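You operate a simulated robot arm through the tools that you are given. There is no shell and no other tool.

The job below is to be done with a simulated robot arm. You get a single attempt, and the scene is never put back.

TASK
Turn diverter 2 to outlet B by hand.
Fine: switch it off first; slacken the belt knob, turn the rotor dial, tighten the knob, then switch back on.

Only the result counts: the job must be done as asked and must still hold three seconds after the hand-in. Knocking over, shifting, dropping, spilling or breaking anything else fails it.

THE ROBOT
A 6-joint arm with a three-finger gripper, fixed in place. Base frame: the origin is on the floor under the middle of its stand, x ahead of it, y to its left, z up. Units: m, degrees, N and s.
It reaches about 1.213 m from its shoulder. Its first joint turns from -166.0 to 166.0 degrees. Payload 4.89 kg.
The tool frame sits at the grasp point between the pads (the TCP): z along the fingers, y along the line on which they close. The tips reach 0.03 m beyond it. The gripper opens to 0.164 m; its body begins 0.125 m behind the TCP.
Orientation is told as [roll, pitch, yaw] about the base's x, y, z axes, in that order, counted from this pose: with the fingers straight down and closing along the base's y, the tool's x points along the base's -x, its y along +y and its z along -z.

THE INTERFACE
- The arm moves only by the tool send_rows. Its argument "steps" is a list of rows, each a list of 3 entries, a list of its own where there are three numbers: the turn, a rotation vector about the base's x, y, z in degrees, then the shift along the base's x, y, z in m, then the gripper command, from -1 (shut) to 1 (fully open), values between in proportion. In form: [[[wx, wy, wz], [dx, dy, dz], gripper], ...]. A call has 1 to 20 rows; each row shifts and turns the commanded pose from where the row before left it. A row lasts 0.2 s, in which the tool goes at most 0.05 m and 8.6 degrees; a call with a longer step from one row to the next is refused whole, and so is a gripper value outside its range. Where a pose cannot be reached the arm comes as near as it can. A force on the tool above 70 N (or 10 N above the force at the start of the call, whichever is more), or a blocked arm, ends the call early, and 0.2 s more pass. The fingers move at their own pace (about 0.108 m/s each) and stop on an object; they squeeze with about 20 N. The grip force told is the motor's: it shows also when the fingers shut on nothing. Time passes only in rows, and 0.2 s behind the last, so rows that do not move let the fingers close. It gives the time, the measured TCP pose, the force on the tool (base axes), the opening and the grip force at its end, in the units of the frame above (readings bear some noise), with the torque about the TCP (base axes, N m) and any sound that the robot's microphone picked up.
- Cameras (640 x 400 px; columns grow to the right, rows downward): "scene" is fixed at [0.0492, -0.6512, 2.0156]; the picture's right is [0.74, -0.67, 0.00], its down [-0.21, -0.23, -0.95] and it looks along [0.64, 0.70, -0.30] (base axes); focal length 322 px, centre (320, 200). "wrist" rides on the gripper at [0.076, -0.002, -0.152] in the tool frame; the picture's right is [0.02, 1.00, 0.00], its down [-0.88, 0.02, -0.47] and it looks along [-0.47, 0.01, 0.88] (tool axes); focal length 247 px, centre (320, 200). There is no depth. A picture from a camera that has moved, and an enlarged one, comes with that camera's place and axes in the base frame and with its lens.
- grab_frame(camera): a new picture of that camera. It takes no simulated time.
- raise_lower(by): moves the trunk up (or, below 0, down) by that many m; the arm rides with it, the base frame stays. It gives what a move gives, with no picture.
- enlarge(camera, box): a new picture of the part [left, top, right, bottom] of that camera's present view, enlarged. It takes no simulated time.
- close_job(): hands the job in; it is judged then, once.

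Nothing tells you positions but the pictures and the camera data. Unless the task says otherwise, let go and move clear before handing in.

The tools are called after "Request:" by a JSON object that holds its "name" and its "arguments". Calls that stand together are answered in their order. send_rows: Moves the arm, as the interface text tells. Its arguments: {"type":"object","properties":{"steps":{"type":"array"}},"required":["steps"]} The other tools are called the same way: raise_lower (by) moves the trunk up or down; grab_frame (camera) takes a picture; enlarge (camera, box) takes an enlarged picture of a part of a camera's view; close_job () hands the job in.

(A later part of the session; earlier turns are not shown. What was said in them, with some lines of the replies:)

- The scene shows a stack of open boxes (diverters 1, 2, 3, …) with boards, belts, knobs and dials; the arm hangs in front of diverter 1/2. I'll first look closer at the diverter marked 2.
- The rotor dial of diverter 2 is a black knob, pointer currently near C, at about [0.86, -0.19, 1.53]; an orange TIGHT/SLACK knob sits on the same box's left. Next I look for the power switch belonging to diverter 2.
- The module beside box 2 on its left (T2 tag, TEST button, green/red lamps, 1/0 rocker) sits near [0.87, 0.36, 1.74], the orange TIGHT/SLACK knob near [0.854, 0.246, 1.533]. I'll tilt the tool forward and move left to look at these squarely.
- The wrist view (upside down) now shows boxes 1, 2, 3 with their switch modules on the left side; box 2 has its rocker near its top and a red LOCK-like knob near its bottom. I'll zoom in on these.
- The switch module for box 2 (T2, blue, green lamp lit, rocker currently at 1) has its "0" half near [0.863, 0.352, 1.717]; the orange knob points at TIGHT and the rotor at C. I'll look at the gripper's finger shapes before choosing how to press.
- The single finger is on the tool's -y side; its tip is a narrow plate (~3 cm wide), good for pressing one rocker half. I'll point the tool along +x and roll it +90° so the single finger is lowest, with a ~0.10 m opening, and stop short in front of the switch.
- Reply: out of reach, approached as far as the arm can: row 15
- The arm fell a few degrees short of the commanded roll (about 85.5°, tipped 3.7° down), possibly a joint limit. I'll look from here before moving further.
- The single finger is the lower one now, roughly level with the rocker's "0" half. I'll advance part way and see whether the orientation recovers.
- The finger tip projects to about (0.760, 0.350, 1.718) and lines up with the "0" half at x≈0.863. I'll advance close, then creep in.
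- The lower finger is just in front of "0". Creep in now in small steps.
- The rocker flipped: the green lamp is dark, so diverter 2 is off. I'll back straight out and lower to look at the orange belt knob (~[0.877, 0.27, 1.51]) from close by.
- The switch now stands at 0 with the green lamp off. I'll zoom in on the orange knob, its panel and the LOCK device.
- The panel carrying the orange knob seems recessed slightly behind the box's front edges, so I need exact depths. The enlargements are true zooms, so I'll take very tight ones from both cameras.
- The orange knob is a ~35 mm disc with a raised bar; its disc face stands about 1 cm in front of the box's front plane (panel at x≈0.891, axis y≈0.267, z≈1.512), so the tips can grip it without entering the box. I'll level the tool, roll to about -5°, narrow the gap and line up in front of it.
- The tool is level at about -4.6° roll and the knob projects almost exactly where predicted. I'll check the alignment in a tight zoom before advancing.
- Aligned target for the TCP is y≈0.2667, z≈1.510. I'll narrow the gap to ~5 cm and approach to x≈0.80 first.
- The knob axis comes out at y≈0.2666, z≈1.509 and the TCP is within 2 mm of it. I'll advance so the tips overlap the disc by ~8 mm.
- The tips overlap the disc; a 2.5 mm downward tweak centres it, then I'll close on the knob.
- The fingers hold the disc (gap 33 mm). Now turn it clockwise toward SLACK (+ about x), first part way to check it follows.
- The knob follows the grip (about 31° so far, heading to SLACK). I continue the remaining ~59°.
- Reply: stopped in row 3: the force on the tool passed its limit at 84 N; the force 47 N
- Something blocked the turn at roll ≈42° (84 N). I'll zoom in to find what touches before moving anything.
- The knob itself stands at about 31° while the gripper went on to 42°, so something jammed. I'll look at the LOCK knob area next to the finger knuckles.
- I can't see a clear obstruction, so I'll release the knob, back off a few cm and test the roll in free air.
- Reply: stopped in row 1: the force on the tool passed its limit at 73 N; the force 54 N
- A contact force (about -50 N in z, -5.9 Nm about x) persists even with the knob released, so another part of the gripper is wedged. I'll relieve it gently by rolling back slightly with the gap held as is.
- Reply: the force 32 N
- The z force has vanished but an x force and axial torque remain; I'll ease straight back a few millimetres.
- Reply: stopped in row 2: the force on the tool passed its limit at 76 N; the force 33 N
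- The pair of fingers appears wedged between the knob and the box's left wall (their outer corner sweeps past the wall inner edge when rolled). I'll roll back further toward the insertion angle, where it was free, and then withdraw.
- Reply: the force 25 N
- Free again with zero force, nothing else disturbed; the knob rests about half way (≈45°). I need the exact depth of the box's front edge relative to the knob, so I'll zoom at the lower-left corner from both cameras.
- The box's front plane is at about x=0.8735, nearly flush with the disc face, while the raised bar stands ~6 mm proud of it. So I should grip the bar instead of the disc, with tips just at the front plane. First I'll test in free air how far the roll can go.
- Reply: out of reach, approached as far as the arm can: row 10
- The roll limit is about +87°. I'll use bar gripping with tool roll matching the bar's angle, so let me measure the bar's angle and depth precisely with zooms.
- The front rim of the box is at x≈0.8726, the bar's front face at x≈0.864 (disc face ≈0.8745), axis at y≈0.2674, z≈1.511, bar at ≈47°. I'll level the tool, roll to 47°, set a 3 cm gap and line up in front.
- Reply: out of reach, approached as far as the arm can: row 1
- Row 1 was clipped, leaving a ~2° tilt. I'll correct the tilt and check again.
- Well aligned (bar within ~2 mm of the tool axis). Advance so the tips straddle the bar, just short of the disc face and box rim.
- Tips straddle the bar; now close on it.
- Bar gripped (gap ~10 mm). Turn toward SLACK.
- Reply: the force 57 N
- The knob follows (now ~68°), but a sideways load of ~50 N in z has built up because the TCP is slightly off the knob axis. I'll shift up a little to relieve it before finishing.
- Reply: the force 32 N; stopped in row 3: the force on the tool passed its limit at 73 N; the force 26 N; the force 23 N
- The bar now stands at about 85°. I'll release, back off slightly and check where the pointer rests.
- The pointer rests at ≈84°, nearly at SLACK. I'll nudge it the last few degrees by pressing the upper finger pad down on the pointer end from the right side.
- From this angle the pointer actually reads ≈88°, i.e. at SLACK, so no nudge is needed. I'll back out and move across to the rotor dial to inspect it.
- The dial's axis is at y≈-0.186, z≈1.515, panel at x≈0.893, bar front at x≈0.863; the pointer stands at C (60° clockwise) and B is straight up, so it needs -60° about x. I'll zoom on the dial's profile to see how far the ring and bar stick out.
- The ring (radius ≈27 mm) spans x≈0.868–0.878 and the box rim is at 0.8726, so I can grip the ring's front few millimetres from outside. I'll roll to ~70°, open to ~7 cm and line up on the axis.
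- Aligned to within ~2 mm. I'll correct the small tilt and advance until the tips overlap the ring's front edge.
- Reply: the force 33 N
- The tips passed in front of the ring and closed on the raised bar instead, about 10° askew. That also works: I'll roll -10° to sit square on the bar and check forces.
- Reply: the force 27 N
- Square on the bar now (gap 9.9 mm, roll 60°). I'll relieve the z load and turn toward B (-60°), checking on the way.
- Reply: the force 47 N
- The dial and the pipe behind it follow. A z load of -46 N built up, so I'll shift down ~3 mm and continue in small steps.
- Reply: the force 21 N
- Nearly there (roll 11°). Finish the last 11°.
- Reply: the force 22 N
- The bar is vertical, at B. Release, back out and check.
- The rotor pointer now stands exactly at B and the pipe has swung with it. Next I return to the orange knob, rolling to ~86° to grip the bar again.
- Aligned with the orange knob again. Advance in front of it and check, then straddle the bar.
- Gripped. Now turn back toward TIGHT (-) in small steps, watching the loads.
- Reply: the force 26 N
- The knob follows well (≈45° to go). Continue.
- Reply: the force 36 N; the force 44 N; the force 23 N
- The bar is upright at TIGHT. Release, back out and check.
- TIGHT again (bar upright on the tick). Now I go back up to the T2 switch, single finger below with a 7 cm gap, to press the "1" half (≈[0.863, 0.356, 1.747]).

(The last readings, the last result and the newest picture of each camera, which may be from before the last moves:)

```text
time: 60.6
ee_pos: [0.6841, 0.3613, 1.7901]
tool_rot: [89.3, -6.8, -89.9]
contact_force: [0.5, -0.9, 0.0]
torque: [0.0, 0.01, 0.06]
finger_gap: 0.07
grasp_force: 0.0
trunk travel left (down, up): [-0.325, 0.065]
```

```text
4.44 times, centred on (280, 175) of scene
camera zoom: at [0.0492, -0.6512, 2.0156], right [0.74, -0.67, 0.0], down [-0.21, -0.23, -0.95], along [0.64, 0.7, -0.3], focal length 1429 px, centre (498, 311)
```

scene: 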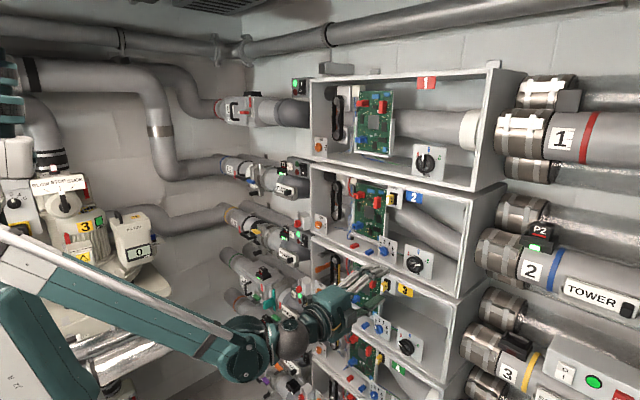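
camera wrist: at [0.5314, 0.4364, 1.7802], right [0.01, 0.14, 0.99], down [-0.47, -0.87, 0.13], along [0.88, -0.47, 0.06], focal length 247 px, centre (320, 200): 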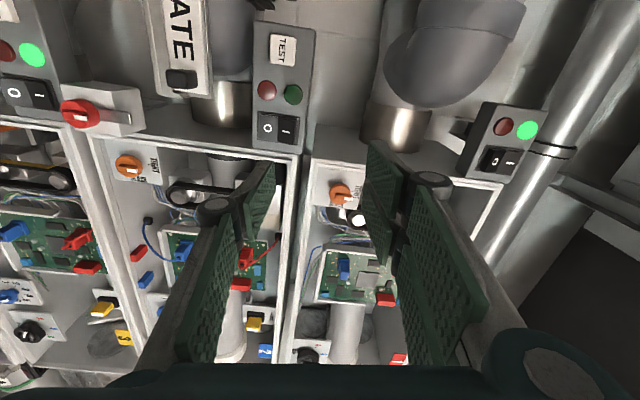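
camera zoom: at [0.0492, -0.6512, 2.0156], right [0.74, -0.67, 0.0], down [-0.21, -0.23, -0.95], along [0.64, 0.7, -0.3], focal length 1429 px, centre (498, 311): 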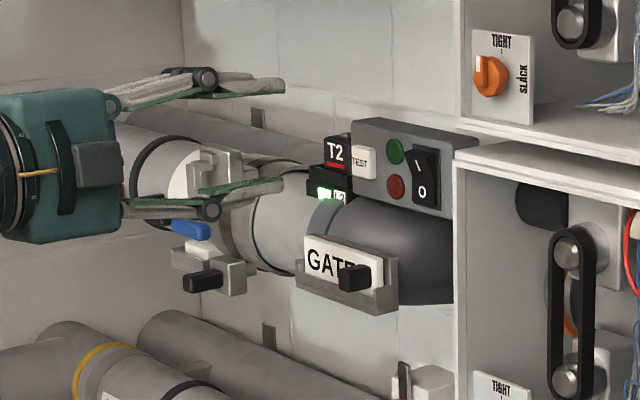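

Lined up with the "1" half. Advance to just short of it.

Request:
{"name": "send_rows", "arguments": {"steps": [[[0, 0, 0], [0.04, 0, -0.001], -0.146], [[0, 0, 0], [0.04, 0, 0], -0.146], [[0, 0, 0], [0.035, 0, 0], -0.146], [[0, 0, 0], [0.015, 0, 0], -0.146]]}}

Request:
{"name": "grab_frame", "arguments": {"camera": "wrist"}}

Request:
{"name": "enlarge", "arguments": {"camera": "scene", "box": [250, 130, 350, 205]}}

```text
time: 61.6
ee_pos: [0.8153, 0.3615, 1.7893]
tool_rot: [89.3, -6.6, -90.0]
contact_force: [-0.2, 0.2, 0.1]
torque: [-0.01, 0.0, 0.03]
finger_gap: 0.0702
grasp_force: 0.1
trunk travel left (down, up): [-0.325, 0.065]
```

```text
taken
camera wrist: at [0.6642, 0.4363, 1.7786], right [0.01, 0.14, 0.99], down [-0.47, -0.87, 0.13], along [0.88, -0.47, 0.05], focal length 247 px, centre (320, 200)
```

wrist: 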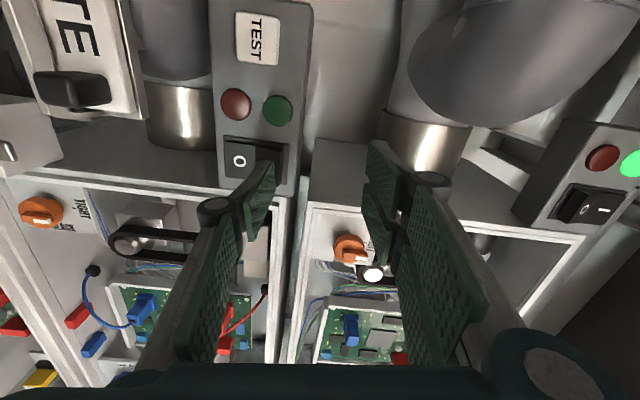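

```text
5.33 times, centred on (300, 168) of scene
camera zoom: at [0.0492, -0.6512, 2.0156], right [0.74, -0.67, 0.0], down [-0.21, -0.23, -0.95], along [0.64, 0.7, -0.3], focal length 1715 px, centre (427, 373)
```

zoom: 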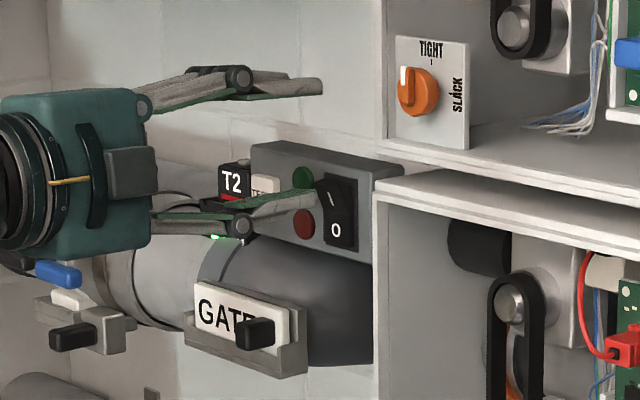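

Tip is just ahead of the "1" half. Creep in.

Request:
{"name": "send_rows", "arguments": {"steps": [[[0, 0, 0], [0.005, 0, 0], -0.146], [[0, 0, 0], [0.005, 0, 0], -0.146], [[0, 0, 0], [0.004, 0, 0], -0.146], [[0, 0, 0], [0.004, 0, 0], -0.146]]}}

Request:
{"name": "enlarge", "arguments": {"camera": "scene", "box": [250, 130, 350, 205]}}

```text
time: 62.6
ee_pos: [0.8332, 0.3628, 1.7881]
tool_rot: [89.3, -6.6, -90.0]
contact_force: [-0.4, -0.1, 0.3]
torque: [-0.01, 0.04, 0.02]
finger_gap: 0.0699
grasp_force: 0.0
trunk travel left (down, up): [-0.325, 0.065]
```

```text
5.33 times, centred on (300, 168) of scene
camera zoom: at [0.0492, -0.6512, 2.0156], right [0.74, -0.67, 0.0], down [-0.21, -0.23, -0.95], along [0.64, 0.7, -0.3], focal length 1715 px, centre (427, 373)
```

zoom: 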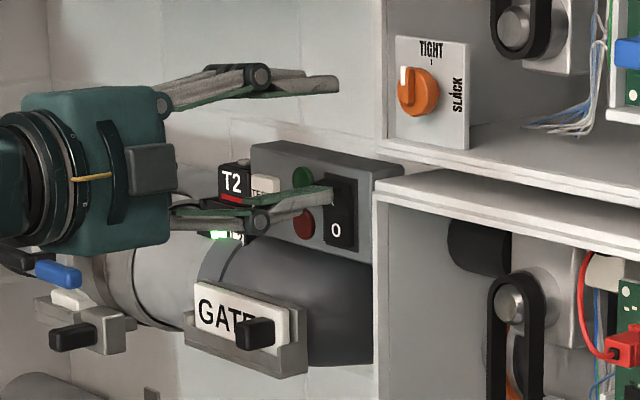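

Request:
{"name": "send_rows", "arguments": {"steps": [[[0, 0, 0], [0.004, 0, 0], -0.146], [[0, 0, 0], [0.004, 0, 0], -0.146], [[0, 0, 0], [0.003, 0, 0], -0.146]]}}

Request:
{"name": "enlarge", "arguments": {"camera": "scene", "box": [250, 130, 350, 205]}}

```text
time: 63.4
ee_pos: [0.8438, 0.362, 1.7874]
tool_rot: [89.3, -6.6, -90.0]
contact_force: [-0.8, 0.0, 0.7]
torque: [-0.01, 0.06, -0.03]
finger_gap: 0.07
grasp_force: 0.0
trunk travel left (down, up): [-0.325, 0.065]
```

```text
5.33 times, centred on (300, 168) of scene
camera zoom: at [0.0492, -0.6512, 2.0156], right [0.74, -0.67, 0.0], down [-0.21, -0.23, -0.95], along [0.64, 0.7, -0.3], focal length 1715 px, centre (427, 373)
```

zoom: 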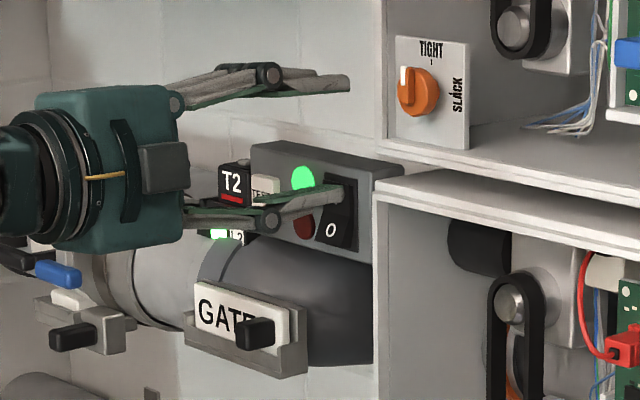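

The rocker flipped and the green lamp is lit again. Back straight out and inspect the final state.

Request:
{"name": "send_rows", "arguments": {"steps": [[[0, 0, 0], [-0.02, 0, 0], -0.146], [[0, 0, 0], [-0.04, 0, 0], -0.146], [[0, 0, 0], [-0.04, 0, 0], -0.146], [[0, 0, 0], [-0.04, 0, 0], -0.146], [[0, 0, 0], [-0.04, 0, 0], -0.146], [[0, 0, 0], [-0.03, -0.02, 0], -0.146]]}}

Request:
{"name": "grab_frame", "arguments": {"camera": "scene"}}

Request:
{"name": "enlarge", "arguments": {"camera": "scene", "box": [270, 140, 350, 200]}}

Request:
{"name": "enlarge", "arguments": {"camera": "scene", "box": [300, 160, 520, 300]}}

Request:
{"name": "enlarge", "arguments": {"camera": "scene", "box": [280, 195, 350, 250]}}

Request:
{"name": "grab_frame", "arguments": {"camera": "wrist"}}

```text
time: 64.8
ee_pos: [0.6369, 0.3428, 1.7871]
tool_rot: [89.4, -6.9, -90.1]
contact_force: [0.0, 1.2, -0.9]
torque: [0.01, -0.04, -0.2]
finger_gap: 0.07
grasp_force: 0.2
trunk travel left (down, up): [-0.325, 0.065]
```

```text
taken
```

scene: 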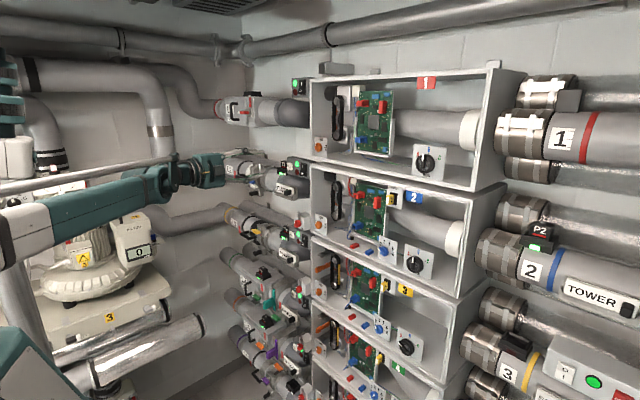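

```text
6.67 times, centred on (310, 170) of scene
camera zoom: at [0.0492, -0.6512, 2.0156], right [0.74, -0.67, 0.0], down [-0.21, -0.23, -0.95], along [0.64, 0.7, -0.3], focal length 2144 px, centre (387, 400)
```

zoom: 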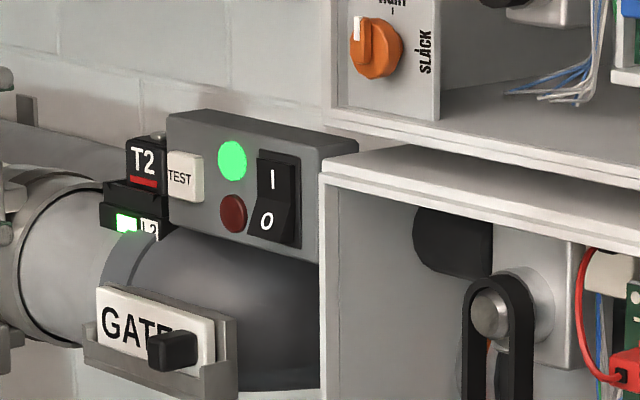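

```text
2.86 times, centred on (410, 230) of scene
camera zoom: at [0.0492, -0.6512, 2.0156], right [0.74, -0.67, 0.0], down [-0.21, -0.23, -0.95], along [0.64, 0.7, -0.3], focal length 919 px, centre (63, 114)
```

zoom: 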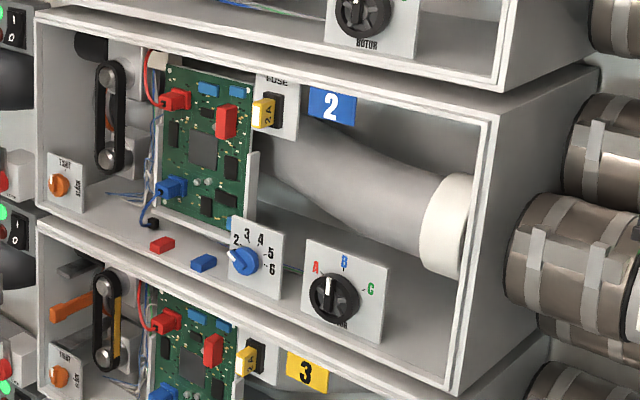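

```text
7.27 times, centred on (315, 222) of scene
camera zoom: at [0.0492, -0.6512, 2.0156], right [0.74, -0.67, 0.0], down [-0.21, -0.23, -0.95], along [0.64, 0.7, -0.3], focal length 2339 px, centre (356, 36)
```

zoom: 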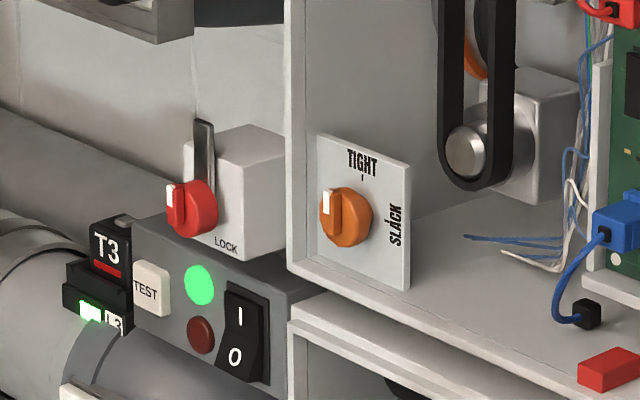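

```text
taken
camera wrist: at [0.4845, 0.4179, 1.7777], right [0.01, 0.14, 0.99], down [-0.47, -0.87, 0.13], along [0.88, -0.47, 0.06], focal length 247 px, centre (320, 200)
```

wrist: 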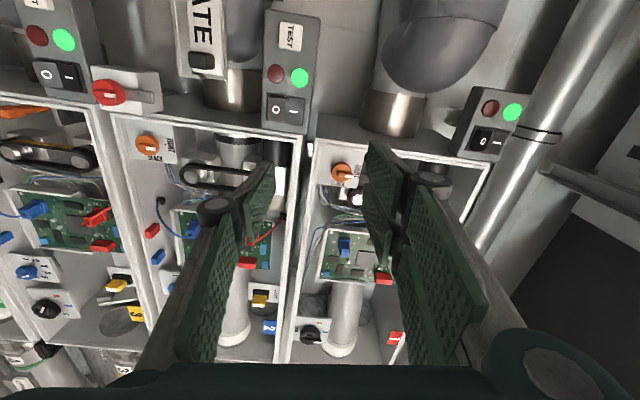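

Everything looks as asked: T2 switch on (green lamp), knob at TIGHT, rotor at B. I'll let a moment pass and confirm the dial stays put after power-on.

Request:
{"name": "send_rows", "arguments": {"steps": [[[0, 0, 0], [-0.02, 0, 0], -0.146], [[0, 0, 0], [-0.02, 0, 0], -0.146], [[0, 0, 0], [0, 0, 0], -0.146], [[0, 0, 0], [0, 0, 0], -0.146], [[0, 0, 0], [0, 0, 0], -0.146], [[0, 0, 0], [0, 0, 0], -0.146], [[0, 0, 0], [0, 0, 0], -0.146], [[0, 0, 0], [0, 0, 0], -0.146], [[0, 0, 0], [0, 0, 0], -0.146], [[0, 0, 0], [0, 0, 0], -0.146]]}}

Request:
{"name": "enlarge", "arguments": {"camera": "scene", "box": [395, 235, 440, 285]}}

Request:
{"name": "enlarge", "arguments": {"camera": "scene", "box": [306, 208, 334, 236]}}

Request:
{"name": "enlarge", "arguments": {"camera": "scene", "box": [270, 140, 350, 200]}}

```text
time: 67.0
ee_pos: [0.5944, 0.3414, 1.7895]
tool_rot: [89.5, -7.1, -90.0]
contact_force: [1.3, -0.2, 1.0]
torque: [0.05, 0.02, 0.01]
finger_gap: 0.07
grasp_force: 0.0
trunk travel left (down, up): [-0.325, 0.065]
```

```text
8.00 times, centred on (418, 260) of scene
camera zoom: at [0.0492, -0.6512, 2.0156], right [0.74, -0.67, 0.0], down [-0.21, -0.23, -0.95], along [0.64, 0.7, -0.3], focal length 2573 px, centre (-460, -280)
```

zoom: 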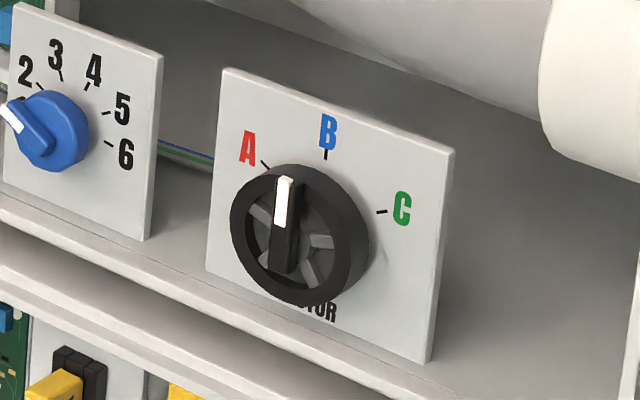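

```text
14.29 times, centred on (320, 222) of scene
camera zoom: at [0.0492, -0.6512, 2.0156], right [0.74, -0.67, 0.0], down [-0.21, -0.23, -0.95], along [0.64, 0.7, -0.3], focal length 4594 px, centre (320, -114)
```

zoom: 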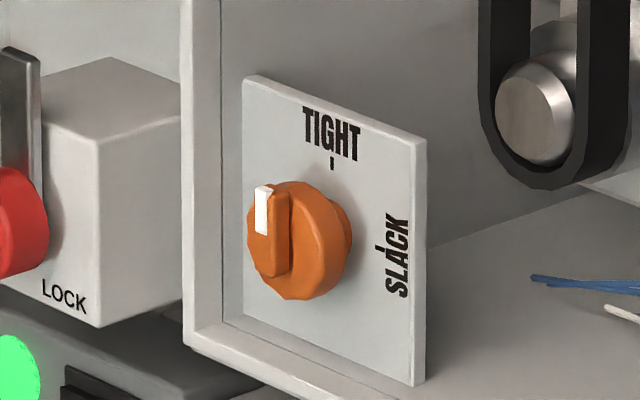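

```text
6.67 times, centred on (310, 170) of scene
camera zoom: at [0.0492, -0.6512, 2.0156], right [0.74, -0.67, 0.0], down [-0.21, -0.23, -0.95], along [0.64, 0.7, -0.3], focal length 2144 px, centre (387, 400)
```

zoom: 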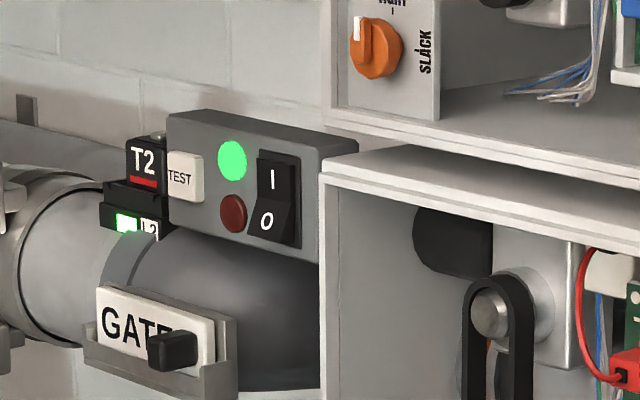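

Request:
{"name": "enlarge", "arguments": {"camera": "scene", "box": [408, 244, 430, 276]}}

```text
12.50 times, centred on (419, 260) of scene
camera zoom: at [0.0492, -0.6512, 2.0156], right [0.74, -0.67, 0.0], down [-0.21, -0.23, -0.95], along [0.64, 0.7, -0.3], focal length 4020 px, centre (-918, -550)
```

zoom: 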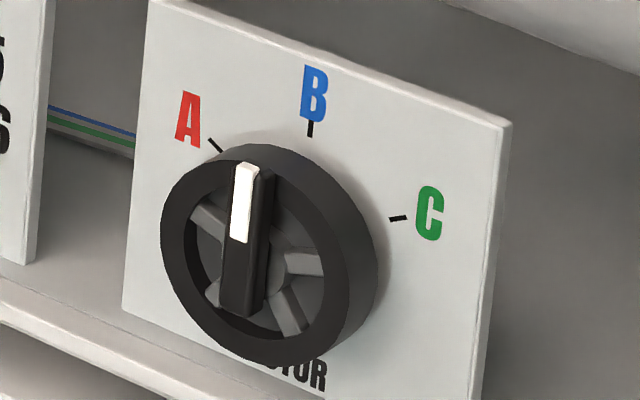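

Checks done: the rotor pointer is within about 2° of B, the belt knob is at TIGHT, and the switch is on with its green lamp lit. The gripper is clear and empty, so I'm handing in.

Request:
{"name": "close_job", "arguments": {}}

```text
The job is handed in.
```

Diverter 2 is set to outlet B and switched back on, and the job is handed in. The hand-in gave no verdict, so I can't say yet whether it passed.

1. **Switch off:** I pressed the 0 side of the T2 switch and its green lamp went out.
2. **Slacken:** I turned the orange belt knob from TIGHT to SLACK, to about 88° of the 90° between the marks.
3. **Rotor:** I turned the dial from C to B, and the pipe behind it swung with it. The pointer is within about 2° of B.
4. **Tighten:** I turned the knob back to TIGHT.
5. **Switch on:** I pressed the 1 side and the green lamp lit again. I waited about two seconds and the dial, knob and switch all stayed where they were.

On the first try at slackening, the fingers wedged between the knob and the box wall, and the force peaked at 84 N. I backed out and gripped the knob's raised bar instead. Nothing nearby looked moved or damaged afterwards.

The gripper is empty and clear of the boxes.
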